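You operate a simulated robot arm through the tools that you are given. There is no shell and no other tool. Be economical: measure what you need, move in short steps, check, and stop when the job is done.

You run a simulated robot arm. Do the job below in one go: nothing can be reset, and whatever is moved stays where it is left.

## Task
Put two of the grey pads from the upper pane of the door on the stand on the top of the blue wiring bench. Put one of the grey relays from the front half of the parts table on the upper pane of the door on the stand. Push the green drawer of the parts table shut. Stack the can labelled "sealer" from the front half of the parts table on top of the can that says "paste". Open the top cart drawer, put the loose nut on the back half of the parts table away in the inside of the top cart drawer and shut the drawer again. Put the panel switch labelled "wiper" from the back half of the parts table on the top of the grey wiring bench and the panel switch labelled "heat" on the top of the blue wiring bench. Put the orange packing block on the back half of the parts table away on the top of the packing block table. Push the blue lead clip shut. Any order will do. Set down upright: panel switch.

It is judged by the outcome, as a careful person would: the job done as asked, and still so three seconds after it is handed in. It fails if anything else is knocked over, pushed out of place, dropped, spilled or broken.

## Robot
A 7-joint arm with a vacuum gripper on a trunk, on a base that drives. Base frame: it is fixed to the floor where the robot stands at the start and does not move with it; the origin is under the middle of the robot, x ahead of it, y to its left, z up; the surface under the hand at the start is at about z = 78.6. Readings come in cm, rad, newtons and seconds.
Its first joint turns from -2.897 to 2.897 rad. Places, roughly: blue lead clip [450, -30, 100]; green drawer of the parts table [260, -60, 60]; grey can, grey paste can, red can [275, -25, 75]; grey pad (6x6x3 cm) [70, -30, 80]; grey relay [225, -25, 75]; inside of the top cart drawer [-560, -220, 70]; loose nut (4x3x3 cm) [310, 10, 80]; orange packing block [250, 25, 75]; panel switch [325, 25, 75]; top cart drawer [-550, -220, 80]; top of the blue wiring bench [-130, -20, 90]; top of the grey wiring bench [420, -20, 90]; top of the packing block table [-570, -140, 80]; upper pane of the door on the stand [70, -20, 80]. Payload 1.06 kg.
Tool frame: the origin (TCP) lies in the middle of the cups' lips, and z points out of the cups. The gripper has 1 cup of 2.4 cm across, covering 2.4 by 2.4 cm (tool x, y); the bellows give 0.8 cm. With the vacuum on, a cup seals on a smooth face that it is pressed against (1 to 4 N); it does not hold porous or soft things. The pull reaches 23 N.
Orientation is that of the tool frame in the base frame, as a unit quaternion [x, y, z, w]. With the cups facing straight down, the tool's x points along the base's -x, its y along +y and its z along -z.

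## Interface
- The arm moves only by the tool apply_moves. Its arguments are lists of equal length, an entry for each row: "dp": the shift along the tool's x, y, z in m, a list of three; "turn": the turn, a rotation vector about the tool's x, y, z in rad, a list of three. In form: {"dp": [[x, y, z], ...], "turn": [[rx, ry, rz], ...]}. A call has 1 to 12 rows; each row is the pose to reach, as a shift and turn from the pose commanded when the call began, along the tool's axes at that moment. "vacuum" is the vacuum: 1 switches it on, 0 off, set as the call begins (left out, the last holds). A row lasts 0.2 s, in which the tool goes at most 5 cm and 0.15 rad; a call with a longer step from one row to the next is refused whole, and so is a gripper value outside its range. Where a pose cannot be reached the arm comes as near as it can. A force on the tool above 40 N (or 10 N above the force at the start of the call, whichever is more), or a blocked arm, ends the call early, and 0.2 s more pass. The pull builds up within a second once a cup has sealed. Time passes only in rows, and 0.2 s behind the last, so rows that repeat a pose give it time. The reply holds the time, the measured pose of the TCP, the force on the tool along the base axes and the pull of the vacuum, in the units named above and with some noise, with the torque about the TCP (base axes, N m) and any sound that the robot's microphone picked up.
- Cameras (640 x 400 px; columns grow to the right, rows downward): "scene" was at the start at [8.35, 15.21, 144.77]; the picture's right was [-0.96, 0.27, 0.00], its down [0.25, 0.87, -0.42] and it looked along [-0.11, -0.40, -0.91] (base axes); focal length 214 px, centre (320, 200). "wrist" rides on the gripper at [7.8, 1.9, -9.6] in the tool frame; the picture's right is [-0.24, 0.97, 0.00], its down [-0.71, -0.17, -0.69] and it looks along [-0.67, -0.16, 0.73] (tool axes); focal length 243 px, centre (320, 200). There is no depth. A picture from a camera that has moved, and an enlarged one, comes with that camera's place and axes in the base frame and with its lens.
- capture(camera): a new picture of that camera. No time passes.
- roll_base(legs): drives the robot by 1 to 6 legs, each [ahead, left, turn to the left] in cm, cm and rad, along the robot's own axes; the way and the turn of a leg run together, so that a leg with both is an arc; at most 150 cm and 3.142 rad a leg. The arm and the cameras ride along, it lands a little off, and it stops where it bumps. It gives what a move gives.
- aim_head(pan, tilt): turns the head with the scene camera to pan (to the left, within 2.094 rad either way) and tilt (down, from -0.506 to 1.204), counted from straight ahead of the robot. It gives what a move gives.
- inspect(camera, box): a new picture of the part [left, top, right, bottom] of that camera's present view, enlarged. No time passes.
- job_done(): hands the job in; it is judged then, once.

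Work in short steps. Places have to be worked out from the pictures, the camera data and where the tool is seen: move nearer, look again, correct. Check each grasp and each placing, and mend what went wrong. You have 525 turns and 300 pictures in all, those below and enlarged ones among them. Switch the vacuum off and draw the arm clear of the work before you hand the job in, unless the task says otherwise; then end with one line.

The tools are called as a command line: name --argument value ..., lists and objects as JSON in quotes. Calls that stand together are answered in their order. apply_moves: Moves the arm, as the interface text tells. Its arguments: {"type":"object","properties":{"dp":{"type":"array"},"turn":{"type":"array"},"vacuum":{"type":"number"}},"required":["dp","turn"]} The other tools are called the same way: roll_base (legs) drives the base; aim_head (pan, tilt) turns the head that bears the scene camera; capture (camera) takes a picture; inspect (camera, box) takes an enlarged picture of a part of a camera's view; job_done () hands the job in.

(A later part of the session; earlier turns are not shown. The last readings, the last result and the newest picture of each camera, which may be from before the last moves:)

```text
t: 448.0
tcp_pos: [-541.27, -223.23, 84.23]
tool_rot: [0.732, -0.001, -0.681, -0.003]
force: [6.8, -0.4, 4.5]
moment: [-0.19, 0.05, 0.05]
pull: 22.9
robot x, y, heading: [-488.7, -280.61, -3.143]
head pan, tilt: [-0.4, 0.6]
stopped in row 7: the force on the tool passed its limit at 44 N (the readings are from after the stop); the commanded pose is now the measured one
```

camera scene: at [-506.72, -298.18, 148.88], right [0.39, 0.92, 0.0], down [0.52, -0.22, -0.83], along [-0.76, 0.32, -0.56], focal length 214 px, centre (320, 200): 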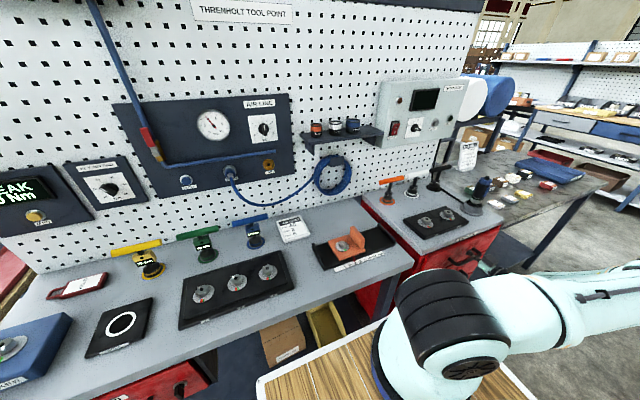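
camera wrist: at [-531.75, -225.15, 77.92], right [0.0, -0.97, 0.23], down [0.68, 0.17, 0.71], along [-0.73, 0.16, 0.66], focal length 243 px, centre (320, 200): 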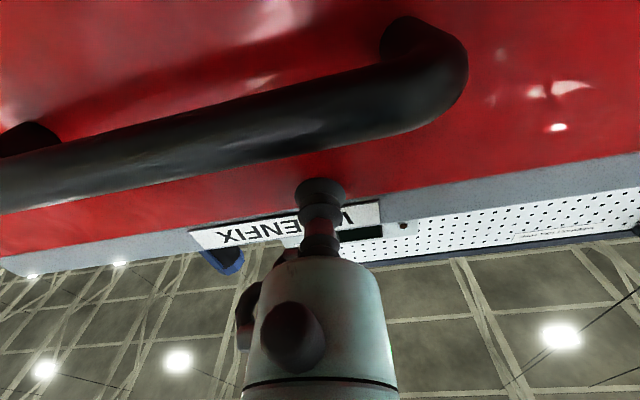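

Sealed on the drawer face (22.9 N). Pull gently back with the arm.

apply_moves --dp '[[0, 0, -0.005], [0.001, 0, -0.01], [0.001, 0, -0.018], [0.002, 0, -0.026], [0.002, 0, -0.034], [0.003, 0, -0.042], [0.003, 0, -0.05], [0.004, 0, -0.058], [0.004, 0, -0.066], [0.005, 0, -0.074], [0.005, 0, -0.082], [0.006, 0, -0.09]]' --turn '[[0, 0, 0], [0, 0, 0], [0, 0, 0], [0, 0, 0], [0, 0, 0], [0, 0, 0], [0, 0, 0], [0, 0, 0], [0, 0, 0], [0, 0, 0], [0, 0, 0], [0, 0, 0]]' --vacuum 1

capture --camera "wrist"

```text
t: 450.6
tcp_pos: [-532.37, -223.33, 84.26]
tool_rot: [0.732, -0.001, -0.681, -0.003]
force: [1.3, -1.9, -8.6]
moment: [0.13, 0.11, -0.02]
pull: 22.9
robot x, y, heading: [-488.47, -280.64, -3.139]
head pan, tilt: [-0.4, 0.6]
```

```text
144 pictures are left
camera wrist: at [-522.16, -225.25, 77.11], right [-0.02, -0.97, 0.23], down [0.63, 0.17, 0.76], along [-0.77, 0.16, 0.61], focal length 243 px, centre (320, 200)
```

wrist: 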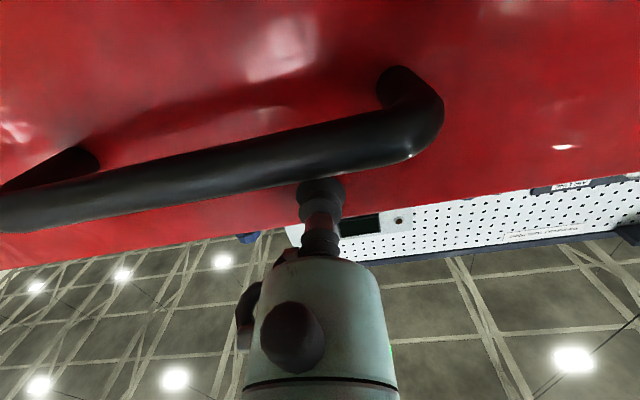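

The drawer slides with it. Continue with the base reversing 16 cm.

roll_base --legs '[[-5, 0, 0], [-5, 0, 0], [-6, 0, 0]]'

capture --camera "wrist"

capture --camera "scene"

```text
t: 452.6
tcp_pos: [-516.46, -223.27, 84.38]
tool_rot: [0.732, 0.0, -0.682, -0.003]
force: [-0.5, 9.1, -0.8]
moment: [0.0, 0.07, 0.08]
pull: 22.7
robot x, y, heading: [-472.58, -280.39, -3.135]
head pan, tilt: [-0.4, 0.6]
```

```text
143 pictures are left
camera wrist: at [-506.4, -225.19, 77.18], right [-0.02, -0.97, 0.23], down [0.63, 0.17, 0.76], along [-0.77, 0.16, 0.61], focal length 243 px, centre (320, 200)
```

wrist: 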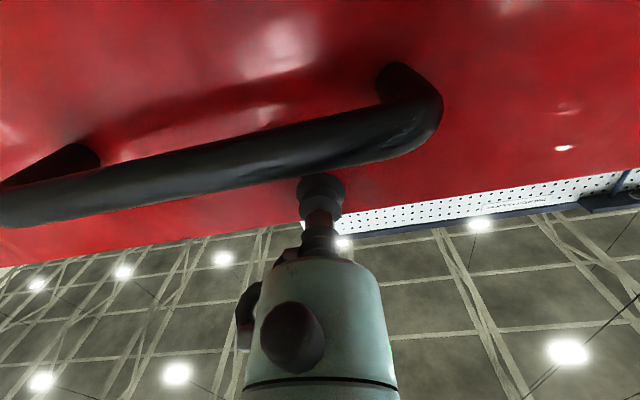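

```text
142 pictures are left
camera scene: at [-490.63, -298.14, 148.89], right [0.38, 0.92, 0.0], down [0.52, -0.22, -0.82], along [-0.76, 0.32, -0.57], focal length 214 px, centre (320, 200)
```

scene: 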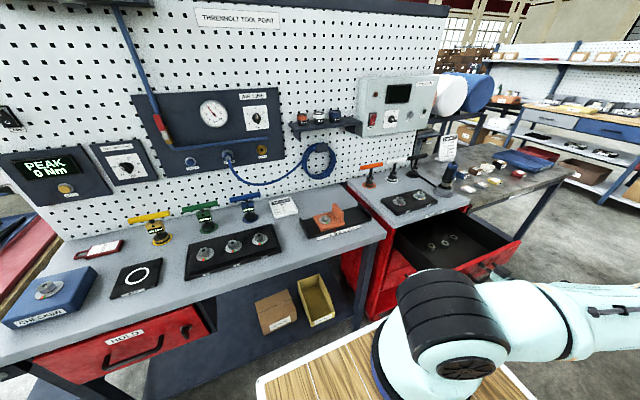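

The drawer is open about 25 cm. Release, and back the base away.

apply_moves --dp '[[0, 0, 0], [0, 0, 0], [0, 0, 0], [0, 0, -0.02], [0, 0, -0.04]]' --turn '[[0, 0, 0], [0, 0, 0], [0, 0, 0], [0, 0, 0], [0, 0, 0]]' --vacuum 0

roll_base --legs '[[-30, 0, 0], [0, -70, 0]]'

inspect --camera "scene" --box '[200, 100, 520, 300]'

```text
t: 453.8
tcp_pos: [-512.6, -223.41, 84.72]
tool_rot: [0.732, 0.001, -0.681, -0.002]
force: [-0.3, -0.1, 0.1]
moment: [-0.03, 0.0, -0.03]
pull: 0.1
robot x, y, heading: [-472.39, -280.35, -3.13]
head pan, tilt: [-0.4, 0.6]
```

```text
t: 459.3
tcp_pos: [-482.69, -153.08, 84.71]
tool_rot: [0.732, 0.0, -0.681, -0.003]
force: [0.3, 0.0, 0.2]
moment: [-0.01, 0.01, 0.01]
pull: 0.1
robot x, y, heading: [-442.4, -210.36, -3.138]
head pan, tilt: [-0.4, 0.6]
```

```text
2.00 times, centred on (360, 200) of scene
camera zoom: at [-460.85, -227.93, 148.88], right [0.39, 0.92, 0.0], down [0.52, -0.22, -0.83], along [-0.76, 0.32, -0.56], focal length 429 px, centre (240, 200)
```

zoom: 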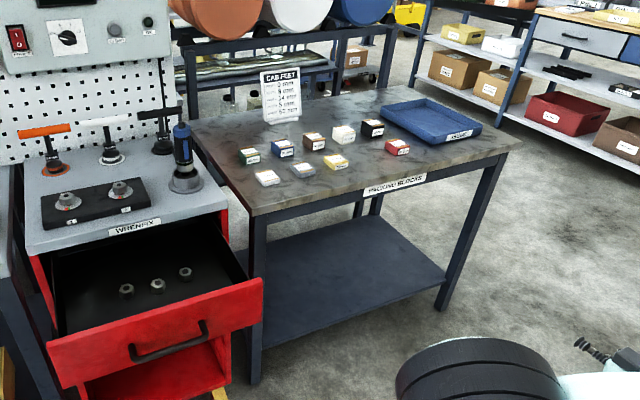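

Now bring the tool upright again for the trip back.

apply_moves --dp '[[-0.026, 0, 0], [-0.052, 0, 0], [-0.078, 0, 0], [-0.104, 0, 0], [-0.13, 0, 0], [-0.156, 0, 0], [-0.182, 0, 0], [-0.208, -0.01, 0], [-0.234, -0.02, 0], [-0.26, -0.03, 0], [-0.286, -0.04, 0], [-0.312, -0.05, 0]]' --turn '[[0, 0.1, 0], [0, 0.22, 0], [0, 0.34, 0], [0, 0.46, 0], [0, 0.58, 0], [0, 0.7, 0], [0, 0.82, 0], [0, 0.94, 0], [0, 1.06, 0], [0, 1.18, 0], [0, 1.3, 0], [0, 1.425, 0]]'

```text
t: 461.9
tcp_pos: [-484.82, -148.13, 115.73]
tool_rot: [0.999, -0.003, -0.037, -0.004]
force: [0.1, 0.7, 0.3]
moment: [-0.01, 0.04, 0.02]
pull: 0.0
robot x, y, heading: [-442.67, -210.42, -3.138]
head pan, tilt: [-0.4, 0.6]
```

apply_moves --dp '[[-0.02, 0.035, 0], [-0.04, 0.07, 0], [-0.06, 0.105, 0], [-0.085, 0.14, 0], [-0.11, 0.175, 0], [-0.135, 0.21, 0], [-0.16, 0.245, 0], [-0.185, 0.28, 0], [-0.21, 0.315, 0], [-0.235, 0.35, 0], [-0.25, 0.38, 0]]' --turn '[[0, 0.02, 0], [-0.004, 0.04, 0], [-0.008, 0.074, 0], [-0.008, 0.074, 0], [-0.008, 0.074, 0], [-0.008, 0.074, 0], [-0.008, 0.074, 0], [-0.008, 0.074, 0], [-0.008, 0.074, 0], [-0.008, 0.074, 0], [-0.008, 0.074, 0]]'

roll_base --legs '[[0, -35, 0], [-90, 0, 0]]'

aim_head --pan -1.9 --tilt 0.4

capture --camera "scene"

```text
t: 464.3
tcp_pos: [-510.06, -186.08, 117.37]
tool_rot: [1.0, -0.003, 0.001, 0.002]
force: [1.2, 0.6, 0.3]
moment: [-0.03, 0.0, 0.04]
pull: 0.1
robot x, y, heading: [-442.82, -210.54, -3.139]
head pan, tilt: [-0.4, 0.6]
```

```text
t: 470.9
tcp_pos: [-421.34, -151.32, 117.38]
tool_rot: [1.0, 0.007, 0.0, 0.001]
force: [0.1, 0.9, 1.1]
moment: [-0.01, 0.0, 0.03]
pull: 0.0
robot x, y, heading: [-353.37, -174.54, -3.116]
head pan, tilt: [-0.4, 0.6]
```

```text
t: 472.5
tcp_pos: [-421.37, -151.46, 117.42]
tool_rot: [1.0, 0.007, 0.0, 0.002]
force: [-0.3, -0.3, -0.8]
moment: [-0.01, -0.03, -0.01]
pull: 0.1
robot x, y, heading: [-353.29, -174.55, -3.123]
head pan, tilt: [-1.901, 0.4]
```

```text
140 pictures are left
camera scene: at [-360.33, -186.88, 150.7], right [0.95, -0.3, 0.0], down [-0.12, -0.37, -0.92], along [0.28, 0.88, -0.39], focal length 214 px, centre (320, 200)
```

scene: 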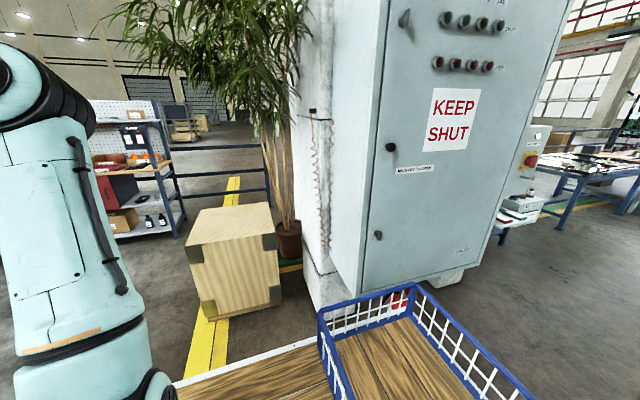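

Aisle is clear with my elbow ~20 cm from the cabinet; continue reversing while correcting heading.

roll_base --legs '[[-60, 0, -0.022], [-100, 0, 0], [-100, 0, 0]]'

```text
t: 485.4
tcp_pos: [-161.38, -150.03, 117.41]
tool_rot: [1.0, -0.007, 0.0, 0.002]
force: [-0.4, 0.0, 0.1]
moment: [0.02, -0.01, -0.02]
pull: 0.1
robot x, y, heading: [-94.31, -175.1, 3.136]
head pan, tilt: [-1.901, 0.4]
```

roll_base --legs '[[-70, 0, 0], [0, -40, 0], [0, 0, -3.136]]'

```text
t: 498.8
tcp_pos: [42.46, -162.35, 117.36]
tool_rot: [0.023, 1.0, 0.002, 0.0]
force: [-0.3, 0.5, 0.6]
moment: [-0.02, 0.02, -0.02]
pull: 0.0
robot x, y, heading: [-23.97, -135.29, -0.042]
head pan, tilt: [-1.901, 0.4]
```

roll_base --legs '[[-3, 0, 0.042], [0, 110, 0], [0, 108, 0]]'

```text
t: 510.1
tcp_pos: [41.46, 61.83, 117.4]
tool_rot: [0.004, 1.0, 0.002, -0.001]
force: [0.6, -0.1, 1.3]
moment: [-0.01, 0.0, 0.02]
pull: 0.1
robot x, y, heading: [-25.88, 86.76, -0.005]
head pan, tilt: [-1.901, 0.4]
```

roll_base --legs '[[150, 0, 0.005], [150, 0, 0], [8, 0, 0]]'

aim_head --pan -1.2 --tilt 0.7

capture --camera "scene"

```text
t: 525.4
tcp_pos: [352.41, 66.13, 117.3]
tool_rot: [-0.004, 1.0, 0.001, 0.001]
force: [0.8, 1.2, 0.7]
moment: [0.0, 0.01, 0.02]
pull: 0.1
robot x, y, heading: [284.9, 89.76, 0.012]
head pan, tilt: [-1.901, 0.4]
```

```text
t: 526.5
tcp_pos: [352.47, 66.1, 117.55]
tool_rot: [-0.004, 1.0, 0.002, 0.0]
force: [0.7, -0.4, -0.4]
moment: [-0.01, 0.02, 0.01]
pull: 0.0
robot x, y, heading: [284.57, 89.66, 0.015]
head pan, tilt: [-1.201, 0.7]
```

```text
139 pictures are left
camera scene: at [297.7, 102.94, 148.02], right [-0.93, -0.37, 0.0], down [-0.24, 0.6, -0.77], along [0.29, -0.71, -0.64], focal length 214 px, centre (320, 200)
```

scene: 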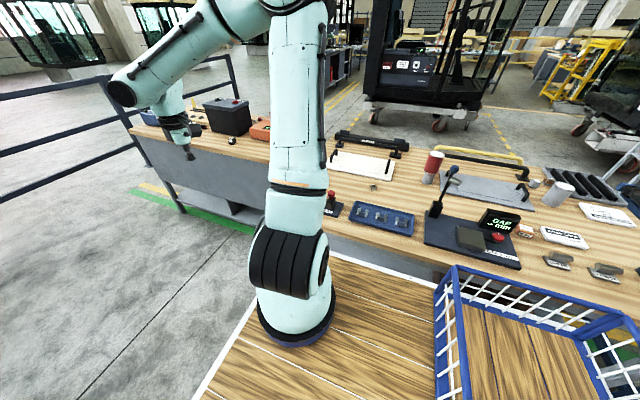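

Nut ≈(305.5,9); orange block ≈(243,17). I'll get 6 cm closer and swing the arm over the nut.

roll_base --legs '[[0, -6, -0.013]]'

apply_moves --dp '[[0.015, -0.04, 0], [0.035, -0.08, 0], [0.055, -0.12, 0], [0.08, -0.155, 0], [0.105, -0.19, 0], [0.13, -0.225, 0], [0.16, -0.26, 0], [0.195, -0.29, 0], [0.23, -0.32, 0], [0.265, -0.35, 0], [0.3, -0.38, 0], [0.34, -0.4, 0.01]]' --turn '[[0, 0, 0], [0, 0, 0], [0, 0, 0], [0, 0, 0], [0, 0, 0], [0, 0, 0], [0, 0, 0], [0, 0, 0], [0, 0, 0], [0, 0, 0], [0, 0, 0], [0, 0, 0]]'

capture --camera "wrist"

```text
t: 527.4
tcp_pos: [352.17, 59.42, 117.55]
tool_rot: [0.003, 1.0, 0.002, 0.001]
force: [0.6, -1.1, -0.5]
moment: [0.01, 0.01, 0.01]
pull: 0.0
robot x, y, heading: [284.78, 83.56, -0.001]
head pan, tilt: [-1.201, 0.7]
```

```text
t: 530.0
tcp_pos: [318.15, 19.6, 116.3]
tool_rot: [0.002, 1.0, 0.002, 0.0]
force: [0.2, -0.4, 0.6]
moment: [0.02, 0.02, 0.01]
pull: 0.1
robot x, y, heading: [284.9, 83.92, 0.002]
head pan, tilt: [-1.201, 0.7]
```

```text
138 pictures are left
camera wrist: at [310.44, 21.43, 125.87], right [0.24, 0.97, 0.0], down [0.71, -0.18, 0.68], along [0.67, -0.16, -0.73], focal length 243 px, centre (320, 200)
```

wrist: 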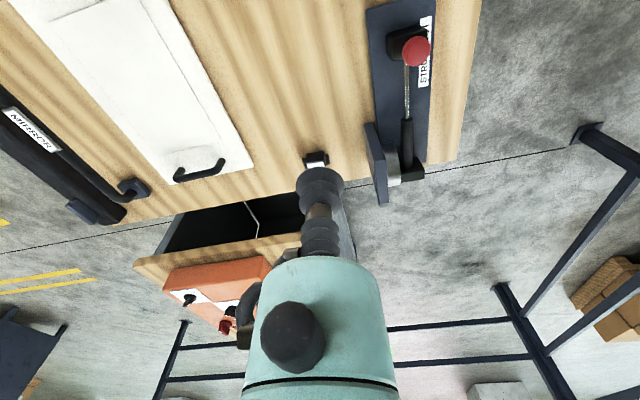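

apply_moves --dp '[[0.04, -0.02, 0], [0.08, -0.045, 0], [0.12, -0.07, 0.01], [0.15, -0.096, 0.03], [0.15, -0.096, 0.07], [0.15, -0.096, 0.115], [0.15, -0.096, 0.16]]' --turn '[[0, 0, 0], [0, 0, 0], [0, 0, 0], [0, 0, 0], [0, 0, 0], [0, 0, 0], [0, 0, 0]]'

capture --camera "wrist"

```text
t: 531.6
tcp_pos: [302.81, 10.2, 100.12]
tool_rot: [0.003, 1.0, 0.001, -0.001]
force: [-0.6, -0.6, -0.2]
moment: [0.0, -0.03, -0.01]
pull: 0.0
robot x, y, heading: [285.27, 83.78, 0.005]
head pan, tilt: [-1.201, 0.7]
```

```text
137 pictures are left
camera wrist: at [295.13, 12.09, 109.8], right [0.24, 0.97, 0.0], down [0.71, -0.18, 0.68], along [0.67, -0.16, -0.73], focal length 243 px, centre (320, 200)
```

wrist: 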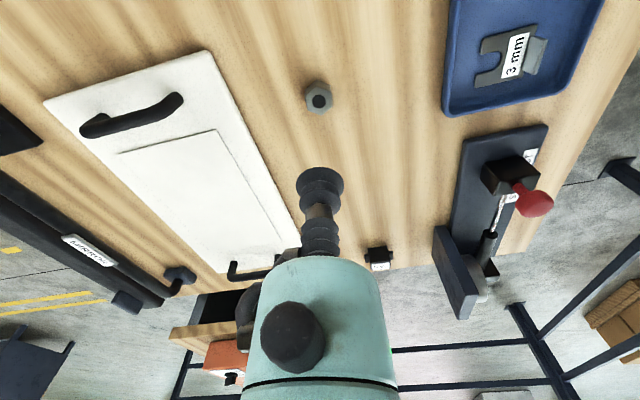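

inspect --camera "wrist" --box '[272, 65, 368, 125]'

inspect --camera "scene" --box '[340, 165, 404, 205]'

```text
6.67 times, centred on (320, 95) of wrist
camera zoom: at [295.13, 12.09, 109.8], right [0.24, 0.97, 0.0], down [0.71, -0.18, 0.68], along [0.67, -0.16, -0.73], focal length 1618 px, centre (320, 900)
```

zoom: 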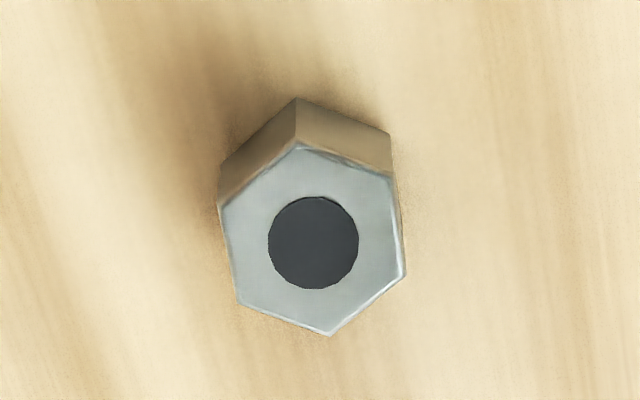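

```text
10.00 times, centred on (372, 185) of scene
camera zoom: at [297.91, 96.89, 148.02], right [-0.93, -0.36, 0.0], down [-0.23, 0.6, -0.76], along [0.28, -0.71, -0.64], focal length 2145 px, centre (-200, 350)
```

zoom: 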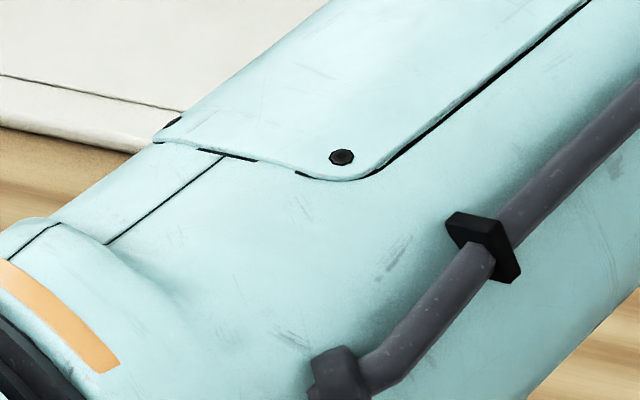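

The nut's top has a dark hole (~1.6 cm) that the 2.4 cm cup can cover if centred. Centre ≈(305.8,9.5), top z≈81.6. Hover and check.

apply_moves --dp '[[-0.03, -0.007, 0.02], [-0.03, -0.007, 0.06], [-0.03, -0.007, 0.1], [-0.03, -0.007, 0.14], [-0.03, -0.007, 0.163]]' --turn '[[0, 0, 0], [0, 0, 0], [0, 0, 0], [0, 0, 0], [0, 0, 0]]'

inspect --camera "wrist" --box '[256, 110, 384, 190]'

```text
t: 532.8
tcp_pos: [306.04, 9.47, 84.1]
tool_rot: [0.002, 1.0, 0.001, 0.0]
force: [0.2, -0.7, 0.1]
moment: [-0.02, 0.0, -0.01]
pull: 0.0
robot x, y, heading: [284.79, 83.56, 0.001]
head pan, tilt: [-1.201, 0.7]
```

```text
5.00 times, centred on (320, 150) of wrist
camera zoom: at [298.25, 11.25, 93.67], right [0.24, 0.97, 0.0], down [0.71, -0.18, 0.68], along [0.66, -0.16, -0.73], focal length 1213 px, centre (320, 450)
```

zoom: 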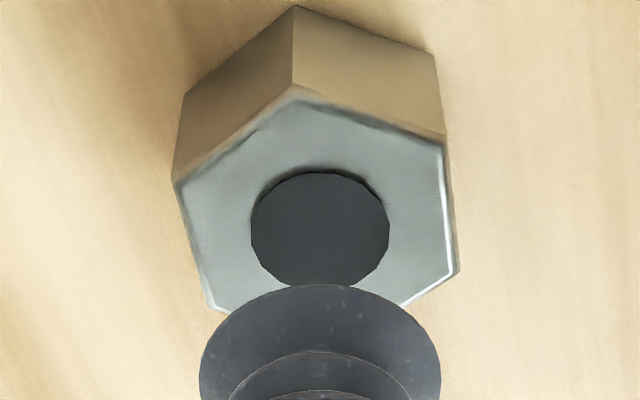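

Centred within 0.2 cm. Press down with vacuum.

apply_moves --dp '[[0.002, 0, 0.015], [0.002, 0, 0.022], [0.002, 0, 0.026], [0.002, 0, 0.029], [0.002, 0, 0.031], [0.002, 0, 0.031], [0.002, 0, 0.031]]' --turn '[[0, 0, 0], [0, 0, 0], [0, 0, 0], [0, 0, 0], [0, 0, 0], [0, 0, 0], [0, 0, 0]]' --vacuum 1

```text
t: 534.0
tcp_pos: [305.73, 9.24, 81.31]
tool_rot: [0.004, 1.0, -0.003, 0.001]
force: [0.9, -0.2, 12.2]
moment: [0.01, 0.01, 0.03]
pull: 23.1
robot x, y, heading: [284.49, 83.84, -0.0]
head pan, tilt: [-1.201, 0.7]
stopped in row 6: the force on the tool passed its limit at 43 N (the readings are from after the stop); the commanded pose is now the measured one
```

Sealed. Lift and tuck the arm forward for the trip.

apply_moves --dp '[[0, 0, -0.01], [0, 0, -0.04], [0, 0, -0.08], [0, 0, -0.12], [0, 0, -0.165], [0, 0, -0.21], [0, 0, -0.255], [0, 0, -0.3], [0, 0, -0.34]]' --turn '[[0, 0, 0], [0, 0, 0], [0, 0, 0], [0, 0, 0], [0, 0, 0], [0, 0, 0], [0, 0, 0], [0, 0, 0], [0, 0, 0]]'

apply_moves --dp '[[-0.035, 0.015, 0], [-0.07, 0.03, 0], [-0.105, 0.05, 0], [-0.14, 0.07, 0], [-0.17, 0.1, 0], [-0.2, 0.13, 0], [-0.23, 0.165, 0], [-0.26, 0.2, 0], [-0.29, 0.235, 0], [-0.32, 0.27, 0], [-0.35, 0.305, 0], [-0.38, 0.34, 0]]' --turn '[[0, 0, 0], [0, 0, 0], [0, 0, 0], [0, 0, 0], [0, 0, 0], [0, 0, 0], [0, 0, 0], [0, 0, 0], [0, 0, 0], [0, 0, 0], [0, 0, 0], [0, 0, 0]]'

capture --camera "wrist"

```text
t: 536.0
tcp_pos: [305.69, 9.3, 115.2]
tool_rot: [0.002, 1.0, -0.001, 0.0]
force: [-0.2, -0.4, -1.6]
moment: [0.03, -0.03, 0.02]
pull: 22.8
robot x, y, heading: [284.84, 83.75, 0.003]
head pan, tilt: [-1.201, 0.7]
```

```text
t: 538.6
tcp_pos: [343.91, 43.29, 115.2]
tool_rot: [0.004, 1.0, -0.001, 0.0]
force: [-0.9, -0.3, -0.3]
moment: [0.0, -0.04, 0.03]
pull: 22.8
robot x, y, heading: [284.67, 83.88, 0.001]
head pan, tilt: [-1.201, 0.7]
```

```text
133 pictures are left
camera wrist: at [336.19, 45.22, 124.7], right [0.24, 0.97, 0.0], down [0.71, -0.18, 0.69], along [0.66, -0.17, -0.73], focal length 243 px, centre (320, 200)
```

wrist: 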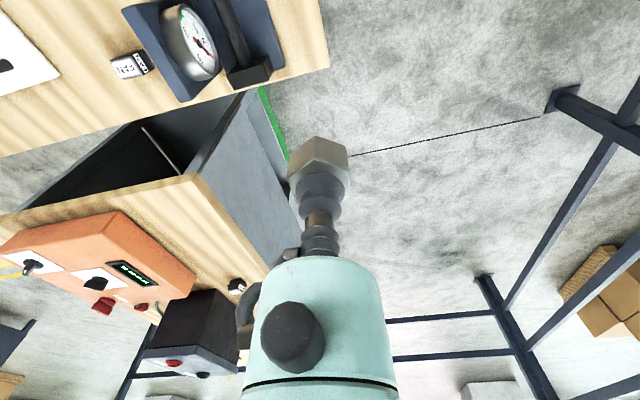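

Nut held. Reverse along the back lane.

roll_base --legs '[[-150, 0, 0], [-150, 0, 0], [-10, 0, 0]]'

```text
t: 553.9
tcp_pos: [33.32, 40.98, 115.16]
tool_rot: [-0.004, 1.0, 0.0, 0.001]
force: [0.3, 0.2, -0.1]
moment: [0.01, -0.04, -0.01]
pull: 22.5
robot x, y, heading: [-26.4, 80.95, 0.012]
head pan, tilt: [-1.201, 0.7]
```

roll_base --legs '[[0, -110, -0.012], [0, -105, 0]]'

```text
t: 564.5
tcp_pos: [37.16, -172.51, 115.09]
tool_rot: [-0.01, 1.0, -0.001, 0.001]
force: [0.0, 0.3, -1.1]
moment: [0.0, -0.03, -0.01]
pull: 23.0
robot x, y, heading: [-22.47, -133.4, 0.026]
head pan, tilt: [-1.201, 0.7]
```

roll_base --legs '[[0, 0, 3.115], [0, 38, 0]]'

```text
t: 574.2
tcp_pos: [-81.98, -132.05, 115.1]
tool_rot: [1.0, -0.005, 0.0, -0.002]
force: [0.4, 0.8, -1.4]
moment: [-0.03, 0.01, 0.01]
pull: 23.2
robot x, y, heading: [-23.28, -172.58, 3.141]
head pan, tilt: [-1.201, 0.7]
```

apply_moves --dp '[[-0.02, 0.04, 0], [-0.04, 0.08, 0], [-0.06, 0.12, 0], [-0.08, 0.16, 0]]' --turn '[[0, 0, 0], [0, 0, 0], [0, 0, 0], [0, 0, 0]]'

roll_base --legs '[[50, 3, 0], [100, 0, 0], [100, 0, 0]]'

```text
t: 575.2
tcp_pos: [-90.32, -147.78, 115.17]
tool_rot: [1.0, -0.006, 0.0, 0.0]
force: [0.2, 0.3, -0.7]
moment: [-0.01, 0.03, -0.04]
pull: 23.3
robot x, y, heading: [-23.28, -172.6, 3.143]
head pan, tilt: [-1.201, 0.7]
```

```text
t: 587.6
tcp_pos: [-338.03, -149.75, 115.19]
tool_rot: [1.0, -0.004, 0.0, 0.0]
force: [0.0, -0.4, 0.3]
moment: [-0.04, 0.0, -0.02]
pull: 23.1
robot x, y, heading: [-271.17, -174.47, 3.138]
head pan, tilt: [-1.201, 0.7]
```

roll_base --legs '[[135, 0, 0], [48, 66, 0]]'

capture --camera "wrist"

aim_head --pan 0 --tilt 0.7

capture --camera "scene"

```text
t: 598.4
tcp_pos: [-519.16, -224.21, 115.1]
tool_rot: [1.0, 0.021, 0.001, -0.001]
force: [0.2, -0.3, 0.0]
moment: [0.0, -0.06, 0.03]
pull: 23.4
robot x, y, heading: [-450.96, -245.83, -3.092]
head pan, tilt: [-1.201, 0.7]
```

```text
132 pictures are left
camera wrist: at [-511.1, -225.73, 124.75], right [-0.2, -0.98, 0.0], down [-0.71, 0.14, 0.69], along [-0.67, 0.14, -0.73], focal length 243 px, centre (320, 200)
```

wrist: 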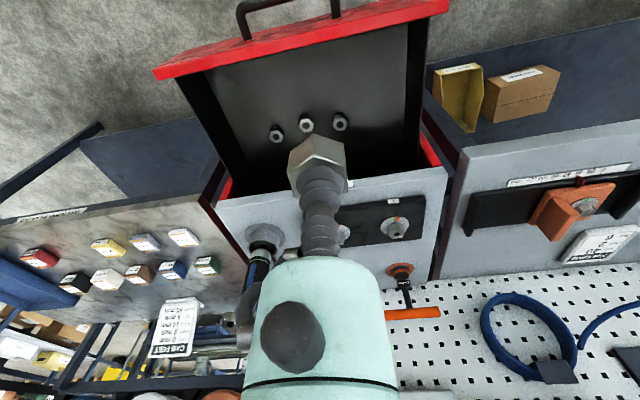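

```text
t: 599.8
tcp_pos: [-519.05, -224.06, 115.21]
tool_rot: [1.0, 0.019, 0.0, -0.001]
force: [0.3, -0.4, -0.8]
moment: [0.04, -0.01, 0.01]
pull: 22.9
robot x, y, heading: [-450.92, -245.52, -3.091]
head pan, tilt: [0.0, 0.7]
```

```text
131 pictures are left
camera scene: at [-468.22, -267.37, 148.02], right [-0.05, 1.0, 0.0], down [0.64, 0.03, -0.76], along [-0.76, -0.04, -0.64], focal length 214 px, centre (320, 200)
```

scene: 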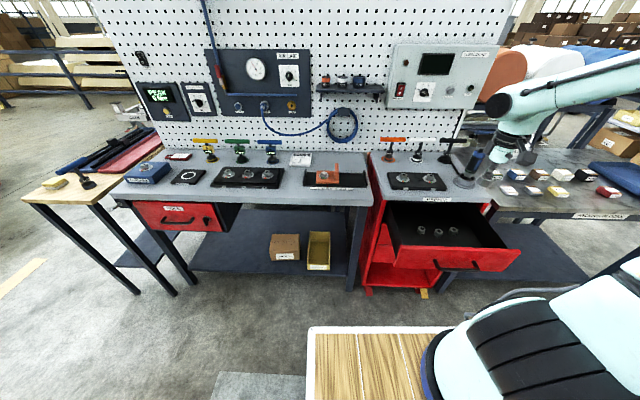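

The drawer holds three nuts near x=-534; a free spot is (-526,-219). Since the camera sits 7.8 cm toward the drawer front, I'll yaw the tool 90° so it stays clear of the front panel; first correct heading and test yaw up high.

roll_base --legs '[[0, 0, -0.05]]'

apply_moves --dp '[[0, 0, 0], [0, 0, 0], [0, 0, 0], [0, 0, 0], [0, 0, 0], [0, 0, 0], [0, 0, 0], [0, 0, 0], [0, 0, 0], [0, 0, 0], [0, 0, 0], [0, 0, 0]]' --turn '[[0, 0, 0.13], [0, 0, 0.26], [0, 0, 0.39], [0, 0, 0.52], [0, 0, 0.65], [0, 0, 0.78], [0, 0, 0.91], [0, 0, 1.04], [0, 0, 1.17], [0, 0, 1.3], [0, 0, 1.43], [0, 0, 1.57]]'

capture --camera "wrist"

```text
t: 600.6
tcp_pos: [-517.82, -220.68, 115.09]
tool_rot: [1.0, -0.005, 0.0, -0.001]
force: [-0.4, 0.8, -1.0]
moment: [0.05, -0.02, 0.03]
pull: 22.7
robot x, y, heading: [-450.74, -245.54, 3.138]
head pan, tilt: [0.0, 0.7]
```

```text
t: 603.2
tcp_pos: [-517.76, -220.64, 115.2]
tool_rot: [-0.702, 0.712, 0.001, 0.0]
force: [0.9, 0.6, -0.9]
moment: [-0.02, 0.01, 0.0]
pull: 22.6
robot x, y, heading: [-451.05, -245.79, 3.141]
head pan, tilt: [0.0, 0.7]
```

```text
130 pictures are left
camera wrist: at [-519.81, -228.47, 124.76], right [-0.97, 0.25, 0.0], down [0.18, 0.7, 0.69], along [0.17, 0.67, -0.73], focal length 243 px, centre (320, 200)
```

wrist: 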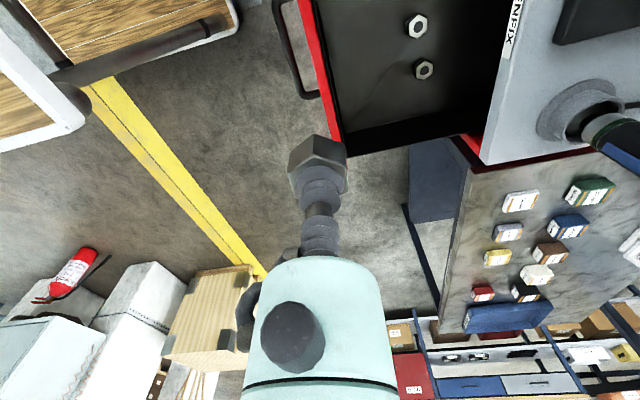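

Yaw works; camera is now along -y. Move over (-525.5,-220) and lower to z≈88, then look.

apply_moves --dp '[[-0.003, 0.04, 0], [-0.006, 0.077, 0.01], [-0.006, 0.077, 0.055], [-0.006, 0.077, 0.1], [-0.006, 0.077, 0.145], [-0.006, 0.077, 0.19], [-0.006, 0.077, 0.235], [-0.006, 0.077, 0.265]]' --turn '[[0, 0, 0], [0, 0, 0], [0, 0, 0], [0, 0, 0], [0, 0, 0], [0, 0, 0], [0, 0, 0], [0, 0, 0]]'

capture --camera "wrist"

inspect --camera "scene" --box '[340, 120, 540, 280]'

```text
t: 605.0
tcp_pos: [-525.54, -219.9, 88.53]
tool_rot: [-0.703, 0.711, 0.001, 0.0]
force: [-0.7, 0.1, -0.6]
moment: [0.03, -0.02, 0.01]
pull: 23.3
robot x, y, heading: [-450.58, -245.04, 3.137]
head pan, tilt: [0.0, 0.7]
```

```text
129 pictures are left
camera wrist: at [-527.42, -227.7, 98.15], right [-0.97, 0.24, 0.0], down [0.18, 0.7, 0.69], along [0.17, 0.67, -0.73], focal length 243 px, centre (320, 200)
```

wrist: 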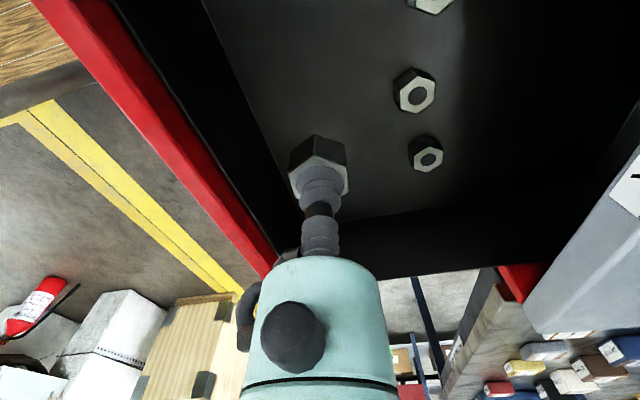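

```text
2.50 times, centred on (440, 200) of scene
camera zoom: at [-469.29, -266.47, 148.02], right [0.0, 1.0, 0.0], down [0.64, 0.0, -0.77], along [-0.77, 0.0, -0.64], focal length 536 px, centre (20, 200)
```

zoom: 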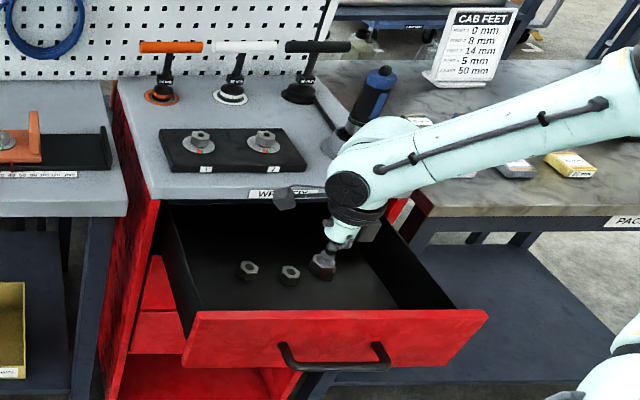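

Spot is clear. Lower further, slowly toward the drawer floor.

apply_moves --dp '[[0, 0, 0.03], [0, 0, 0.06], [0, 0, 0.08], [0, 0, 0.09], [0, 0, 0.095], [0, 0, 0.1], [0, 0, 0.105]]' --turn '[[0, 0, 0], [0, 0, 0], [0, 0, 0], [0, 0, 0], [0, 0, 0], [0, 0, 0], [0, 0, 0]]'

inspect --camera "scene" --box '[340, 120, 540, 280]'

```text
t: 606.6
tcp_pos: [-525.7, -219.9, 78.1]
tool_rot: [-0.703, 0.711, 0.001, 0.001]
force: [0.2, -0.4, -0.7]
moment: [-0.02, -0.01, 0.0]
pull: 22.6
robot x, y, heading: [-450.67, -245.52, 3.138]
head pan, tilt: [0.0, 0.7]
```

```text
2.50 times, centred on (440, 200) of scene
camera zoom: at [-469.31, -266.45, 148.02], right [0.0, 1.0, 0.0], down [0.64, 0.0, -0.76], along [-0.76, 0.0, -0.64], focal length 536 px, centre (20, 200)
```

zoom: 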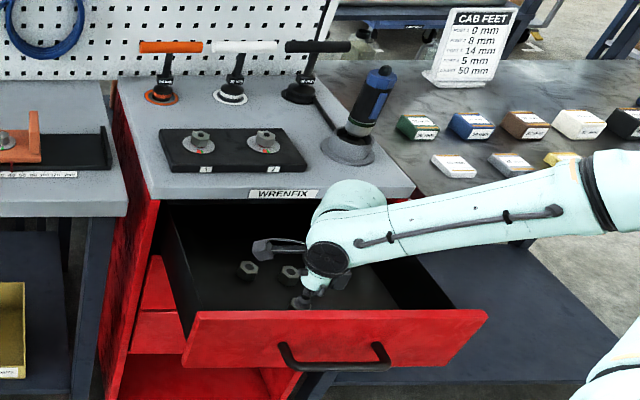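

apply_moves --dp '[[0, 0, 0.003], [0, 0, 0.006], [0, 0, 0.009], [0, 0, 0.012], [0, 0, 0.015]]' --turn '[[0, 0, 0], [0, 0, 0], [0, 0, 0], [0, 0, 0], [0, 0, 0]]'

```text
t: 607.8
tcp_pos: [-525.64, -219.87, 76.8]
tool_rot: [-0.703, 0.711, 0.002, -0.001]
force: [-1.2, 1.9, 16.4]
moment: [-0.02, -0.02, -0.02]
pull: 22.6
robot x, y, heading: [-450.87, -245.6, 3.141]
head pan, tilt: [0.0, 0.7]
```

Contact with the drawer floor (z≈74.5). Release and lift.

apply_moves --dp '[[0, 0, -0.003], [0, 0, -0.003], [0, 0, -0.003], [0, 0, -0.003], [0, 0, -0.004], [0, 0, -0.02], [0, 0, -0.06], [0, 0, -0.1], [0, 0, -0.145], [0, 0, -0.19], [0, 0, -0.235], [0, 0, -0.28]]' --turn '[[0, 0, 0], [0, 0, 0], [0, 0, 0], [0, 0, 0], [0, 0, 0], [0, 0, 0], [0, 0, 0], [0, 0, 0], [0, 0, 0], [0, 0, 0], [0, 0, 0], [0, 0, 0]]' --vacuum 0

inspect --camera "scene" --box '[340, 120, 540, 280]'

```text
t: 610.4
tcp_pos: [-525.68, -220.02, 104.75]
tool_rot: [-0.703, 0.711, 0.0, -0.001]
force: [0.0, -0.6, 0.4]
moment: [-0.04, -0.02, -0.01]
pull: 0.0
robot x, y, heading: [-450.22, -245.73, 3.141]
head pan, tilt: [0.0, 0.7]
```

```text
2.50 times, centred on (440, 200) of scene
camera zoom: at [-469.35, -266.41, 148.02], right [0.0, 1.0, 0.0], down [0.64, 0.0, -0.76], along [-0.76, 0.0, -0.64], focal length 536 px, centre (20, 200)
```

zoom: 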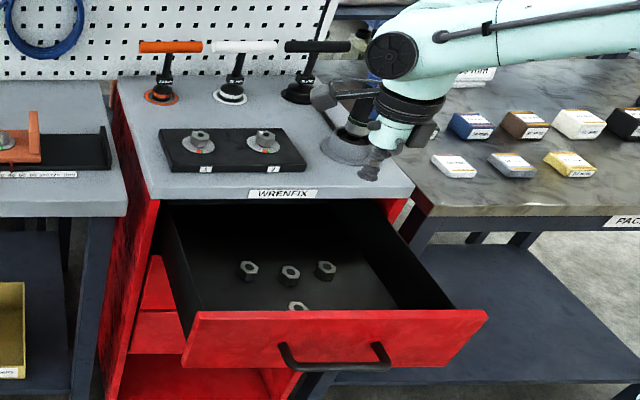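

The nut is inside. To shut the drawer I'll reuse the horizontal-tool pose: first return to the right-side pose with yaw undone.

apply_moves --dp '[[-0.02, -0.035, -0.02], [-0.045, -0.065, -0.04], [-0.075, -0.09, -0.06], [-0.11, -0.11, -0.08], [-0.145, -0.13, -0.1], [-0.18, -0.15, -0.12], [-0.215, -0.17, -0.13], [-0.25, -0.195, -0.13], [-0.285, -0.22, -0.13], [-0.32, -0.245, -0.13], [-0.35, -0.275, -0.13], [-0.38, -0.3, -0.13]]' --turn '[[0, 0, -0.13], [0, 0, -0.26], [0, 0, -0.39], [0, 0, -0.52], [0, 0, -0.65], [0, 0, -0.78], [0, 0, -0.91], [0, 0, -1.04], [0, 0, -1.17], [0, 0, -1.3], [0, 0, -1.43], [0, 0, -1.56]]'

```text
t: 613.0
tcp_pos: [-495.09, -182.24, 117.62]
tool_rot: [1.0, -0.009, -0.001, -0.002]
force: [0.2, 0.9, 0.9]
moment: [0.02, -0.07, 0.01]
pull: 0.1
robot x, y, heading: [-450.99, -245.64, 3.141]
head pan, tilt: [0.0, 0.7]
```

roll_base --legs '[[-25, 0, 0]]'

apply_moves --dp '[[-0.01, 0, 0.025], [-0.02, 0, 0.05], [-0.03, 0, 0.075], [-0.04, 0, 0.1], [-0.05, 0.005, 0.125], [-0.06, 0.01, 0.15], [-0.07, 0.015, 0.175], [-0.08, 0.02, 0.2], [-0.08, 0.025, 0.225], [-0.08, 0.03, 0.25], [-0.08, 0.035, 0.275], [-0.08, 0.04, 0.3]]' --turn '[[0, -0.13, 0], [0, -0.26, 0], [0, -0.39, 0], [0, -0.52, 0], [0, -0.65, 0], [0, -0.78, 0], [0, -0.91, 0], [0, -1.04, 0], [0, -1.17, 0], [0, -1.3, 0], [0, -1.43, 0], [0, -1.53, 0]]'

```text
t: 614.8
tcp_pos: [-469.81, -182.21, 117.64]
tool_rot: [1.0, -0.012, 0.0, -0.001]
force: [0.6, -0.3, 0.1]
moment: [0.02, -0.01, 0.0]
pull: 0.0
robot x, y, heading: [-425.99, -245.82, 3.136]
head pan, tilt: [0.0, 0.7]
```

```text
t: 617.4
tcp_pos: [-477.95, -185.76, 87.58]
tool_rot: [0.721, -0.007, -0.693, -0.01]
force: [0.2, -0.8, 0.8]
moment: [-0.01, 0.0, 0.01]
pull: 0.0
robot x, y, heading: [-425.77, -245.96, 3.132]
head pan, tilt: [0.0, 0.7]
```

apply_moves --dp '[[0.015, 0, 0], [0.028, 0, 0]]' --turn '[[0, 0.01, 0], [0, 0.02, 0]]'

roll_base --legs '[[0, 36, 0.008], [30, 0, 0]]'

capture --camera "wrist"

```text
t: 618.0
tcp_pos: [-477.63, -185.85, 84.88]
tool_rot: [0.729, -0.008, -0.685, -0.009]
force: [1.0, -0.3, 0.1]
moment: [0.0, 0.01, 0.02]
pull: 0.0
robot x, y, heading: [-425.75, -245.58, 3.131]
head pan, tilt: [0.0, 0.7]
```

```text
t: 621.9
tcp_pos: [-507.89, -221.11, 84.77]
tool_rot: [0.728, -0.009, -0.685, -0.009]
force: [-0.3, -0.6, -0.2]
moment: [0.0, -0.02, 0.0]
pull: 0.0
robot x, y, heading: [-455.52, -281.07, 3.13]
head pan, tilt: [0.0, 0.7]
```

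```text
125 pictures are left
camera wrist: at [-497.86, -223.32, 77.64], right [-0.04, -0.97, 0.23], down [0.64, 0.15, 0.75], along [-0.76, 0.18, 0.62], focal length 243 px, centre (320, 200)
```

wrist: 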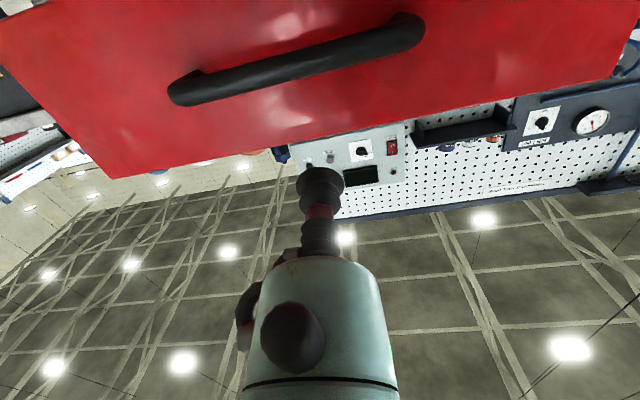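

Aligned. Push by driving ahead 29 cm, then finish with the arm.

roll_base --legs '[[10, 0, 0], [10, 0, 0], [9, 0, 0]]'

capture --camera "wrist"

```text
t: 624.5
tcp_pos: [-536.71, -221.05, 84.89]
tool_rot: [0.728, -0.008, -0.685, -0.008]
force: [0.7, 0.1, -0.4]
moment: [0.01, -0.02, 0.02]
pull: 0.0
robot x, y, heading: [-484.39, -280.33, 3.133]
head pan, tilt: [0.0, 0.7]
```

```text
124 pictures are left
camera wrist: at [-526.76, -223.15, 77.64], right [-0.04, -0.97, 0.23], down [0.64, 0.15, 0.75], along [-0.76, 0.18, 0.62], focal length 243 px, centre (320, 200)
```

wrist: 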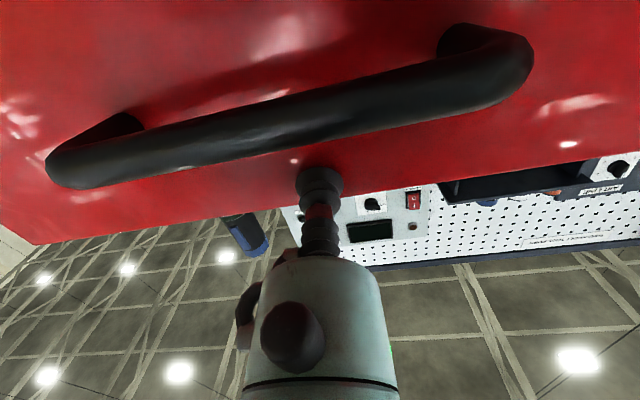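

Drawer is moving in with the cup. Finish with small arm steps until it stops.

apply_moves --dp '[[0, 0, 0.01], [0, 0, 0.02], [0, 0, 0.03], [0, 0, 0.038], [0, 0, 0.046], [0, 0, 0.054], [0, 0, 0.062], [0, 0, 0.07]]' --turn '[[0, 0, 0], [0, 0, 0], [0, 0, 0], [0, 0, 0], [0, 0, 0], [0, 0, 0], [0, 0, 0], [0, 0, 0]]'

capture --camera "wrist"

```text
t: 626.0
tcp_pos: [-541.34, -220.95, 84.94]
tool_rot: [0.732, -0.01, -0.682, -0.011]
force: [13.9, -0.8, 1.9]
moment: [0.04, -0.02, -0.02]
pull: 0.1
out of reach, approached as far as the arm can: row 3, 4, 5, 6, 7
robot x, y, heading: [-484.13, -280.62, 3.135]
head pan, tilt: [0.0, 0.7]
stopped in row 7: the force on the tool passed its limit at 50 N (the readings are from after the stop); the commanded pose is now the measured one
```

```text
123 pictures are left
camera wrist: at [-531.24, -223.15, 77.84], right [-0.04, -0.97, 0.23], down [0.64, 0.15, 0.75], along [-0.77, 0.18, 0.61], focal length 243 px, centre (320, 200)
```

wrist: 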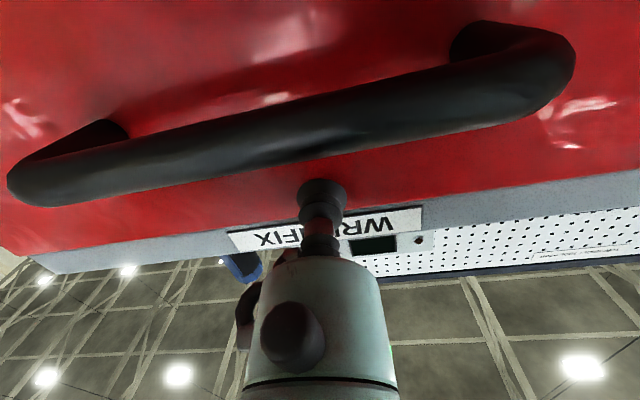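

It stopped at the same x as the originally shut face. Withdraw and check.

apply_moves --dp '[[0, 0, -0.02], [0, 0, -0.05]]' --turn '[[0, 0, 0], [0, 0, 0]]'

roll_base --legs '[[-42, 0, 0], [0, -70, 0]]'

inspect --camera "scene" --box '[200, 120, 440, 300]'

```text
t: 626.5
tcp_pos: [-536.74, -221.2, 85.22]
tool_rot: [0.73, -0.008, -0.683, -0.009]
force: [0.7, -0.2, 0.4]
moment: [0.0, 0.04, 0.0]
pull: 0.0
robot x, y, heading: [-484.93, -280.67, 3.136]
head pan, tilt: [0.0, 0.7]
```

```text
t: 632.6
tcp_pos: [-493.25, -150.27, 85.38]
tool_rot: [0.731, -0.01, -0.682, -0.011]
force: [1.0, 0.0, 0.0]
moment: [0.01, -0.01, -0.03]
pull: 0.0
robot x, y, heading: [-441.37, -210.26, 3.136]
head pan, tilt: [0.0, 0.7]
```

```text
2.22 times, centred on (320, 210) of scene
camera zoom: at [-460.19, -230.78, 148.02], right [0.01, 1.0, 0.0], down [0.64, -0.01, -0.76], along [-0.76, 0.01, -0.64], focal length 477 px, centre (320, 178)
```

zoom: 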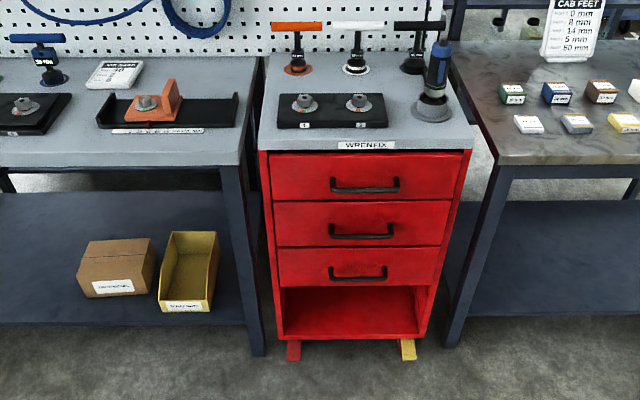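

The drawer is properly shut. Now upright the tool and fetch the orange block.

apply_moves --dp '[[-0.026, 0, 0], [-0.052, 0, 0], [-0.078, 0, 0], [-0.104, 0, 0], [-0.13, 0, 0], [-0.156, 0, 0], [-0.182, 0, 0], [-0.208, 0.0, 0], [-0.234, 0.0, 0], [-0.26, 0.0, 0], [-0.286, 0.0, 0], [-0.312, 0, 0]]' --turn '[[0, 0.12, 0], [0, 0.25, 0], [-0.005, 0.37, -0.005], [-0.01, 0.5, -0.01], [-0.01, 0.62, -0.01], [-0.01, 0.75, -0.01], [-0.015, 0.87, -0.015], [-0.02, 1.0, -0.02], [-0.02, 1.12, -0.02], [-0.02, 1.25, -0.02], [-0.022, 1.37, -0.022], [-0.024, 1.503, -0.022]]'

apply_moves --dp '[[-0.01, 0.035, 0], [-0.02, 0.07, 0], [-0.035, 0.105, 0], [-0.05, 0.14, 0], [-0.065, 0.175, 0], [-0.08, 0.21, 0], [-0.095, 0.245, 0], [-0.11, 0.28, 0], [-0.125, 0.315, 0], [-0.14, 0.35, 0]]' --turn '[[0, 0, 0], [0, 0, 0], [0, 0, 0], [0, 0, 0], [0, 0, 0], [0, 0, 0], [0, 0, 0], [0, 0, 0], [0, 0, 0], [0, 0, 0]]'

roll_base --legs '[[0, -35, 0], [-90, 0, 0.005]]'

```text
t: 635.2
tcp_pos: [-495.35, -150.38, 116.36]
tool_rot: [1.0, -0.001, 0.002, 0.0]
force: [-0.3, 0.0, 0.2]
moment: [-0.02, -0.01, 0.02]
pull: 0.1
robot x, y, heading: [-441.7, -210.21, 3.128]
head pan, tilt: [0.0, 0.7]
```

```text
t: 637.4
tcp_pos: [-509.5, -185.11, 116.33]
tool_rot: [1.0, -0.001, 0.001, 0.0]
force: [0.7, 0.5, -0.1]
moment: [-0.02, 0.03, -0.03]
pull: 0.0
robot x, y, heading: [-441.47, -210.11, 3.134]
head pan, tilt: [0.0, 0.7]
```

```text
t: 644.0
tcp_pos: [-419.8, -150.2, 116.35]
tool_rot: [1.0, -0.001, 0.0, 0.0]
force: [-0.2, -0.2, 0.0]
moment: [0.0, 0.01, 0.0]
pull: 0.2
robot x, y, heading: [-351.58, -174.89, 3.128]
head pan, tilt: [0.0, 0.7]
```

roll_base --legs '[[-65, 0, 0.012], [-100, 0, 0], [-100, 0, 0]]'

```text
t: 657.3
tcp_pos: [-152.87, -152.56, 116.35]
tool_rot: [1.0, 0.01, 0.001, 0.0]
force: [0.0, 0.4, -0.4]
moment: [0.0, -0.02, 0.04]
pull: 0.0
robot x, y, heading: [-84.75, -175.82, -3.133]
head pan, tilt: [0.0, 0.7]
```

roll_base --legs '[[-62, 0, 0], [0, -40, 0], [0, 0, -3.14]]'

```text
t: 670.2
tcp_pos: [45.68, -158.61, 116.3]
tool_rot: [-0.01, 1.0, -0.001, 0.0]
force: [-0.4, -0.2, -0.6]
moment: [0.01, -0.02, 0.0]
pull: 0.0
robot x, y, heading: [-22.78, -135.24, 0.013]
head pan, tilt: [0.0, 0.7]
```

roll_base --legs '[[-2, 0, -0.013], [0, 110, 0], [0, 110, 0]]'

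```text
t: 681.5
tcp_pos: [43.4, 60.8, 116.37]
tool_rot: [-0.005, 1.0, -0.001, 0.0]
force: [-0.7, 0.8, -0.6]
moment: [0.03, 0.0, 0.04]
pull: 0.0
robot x, y, heading: [-25.19, 84.98, 0.004]
head pan, tilt: [0.0, 0.7]
```

roll_base --legs '[[150, 0, 0], [90, 0, 0]]'

aim_head --pan -1.2 --tilt 0.7

capture --camera "scene"

```text
t: 693.2
tcp_pos: [283.24, 58.97, 116.35]
tool_rot: [0.0, 1.0, 0.0, -0.001]
force: [-0.5, -0.1, -0.2]
moment: [-0.01, 0.03, -0.01]
pull: 0.1
robot x, y, heading: [215.04, 83.78, -0.009]
head pan, tilt: [0.0, 0.7]
```

```text
t: 694.6
tcp_pos: [283.2, 58.95, 116.3]
tool_rot: [0.0, 1.0, 0.0, 0.0]
force: [-0.1, 0.2, -0.5]
moment: [0.0, -0.01, -0.02]
pull: 0.1
robot x, y, heading: [215.29, 83.92, -0.007]
head pan, tilt: [-1.201, 0.7]
```

```text
121 pictures are left
camera scene: at [228.28, 96.75, 148.02], right [-0.94, -0.35, 0.0], down [-0.23, 0.6, -0.76], along [0.27, -0.72, -0.64], focal length 214 px, centre (320, 200)
```

scene: 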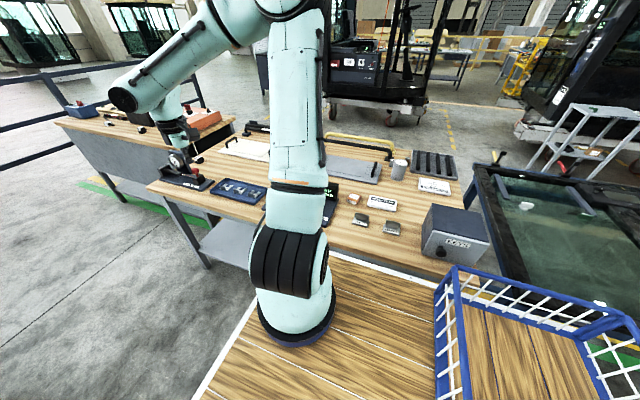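

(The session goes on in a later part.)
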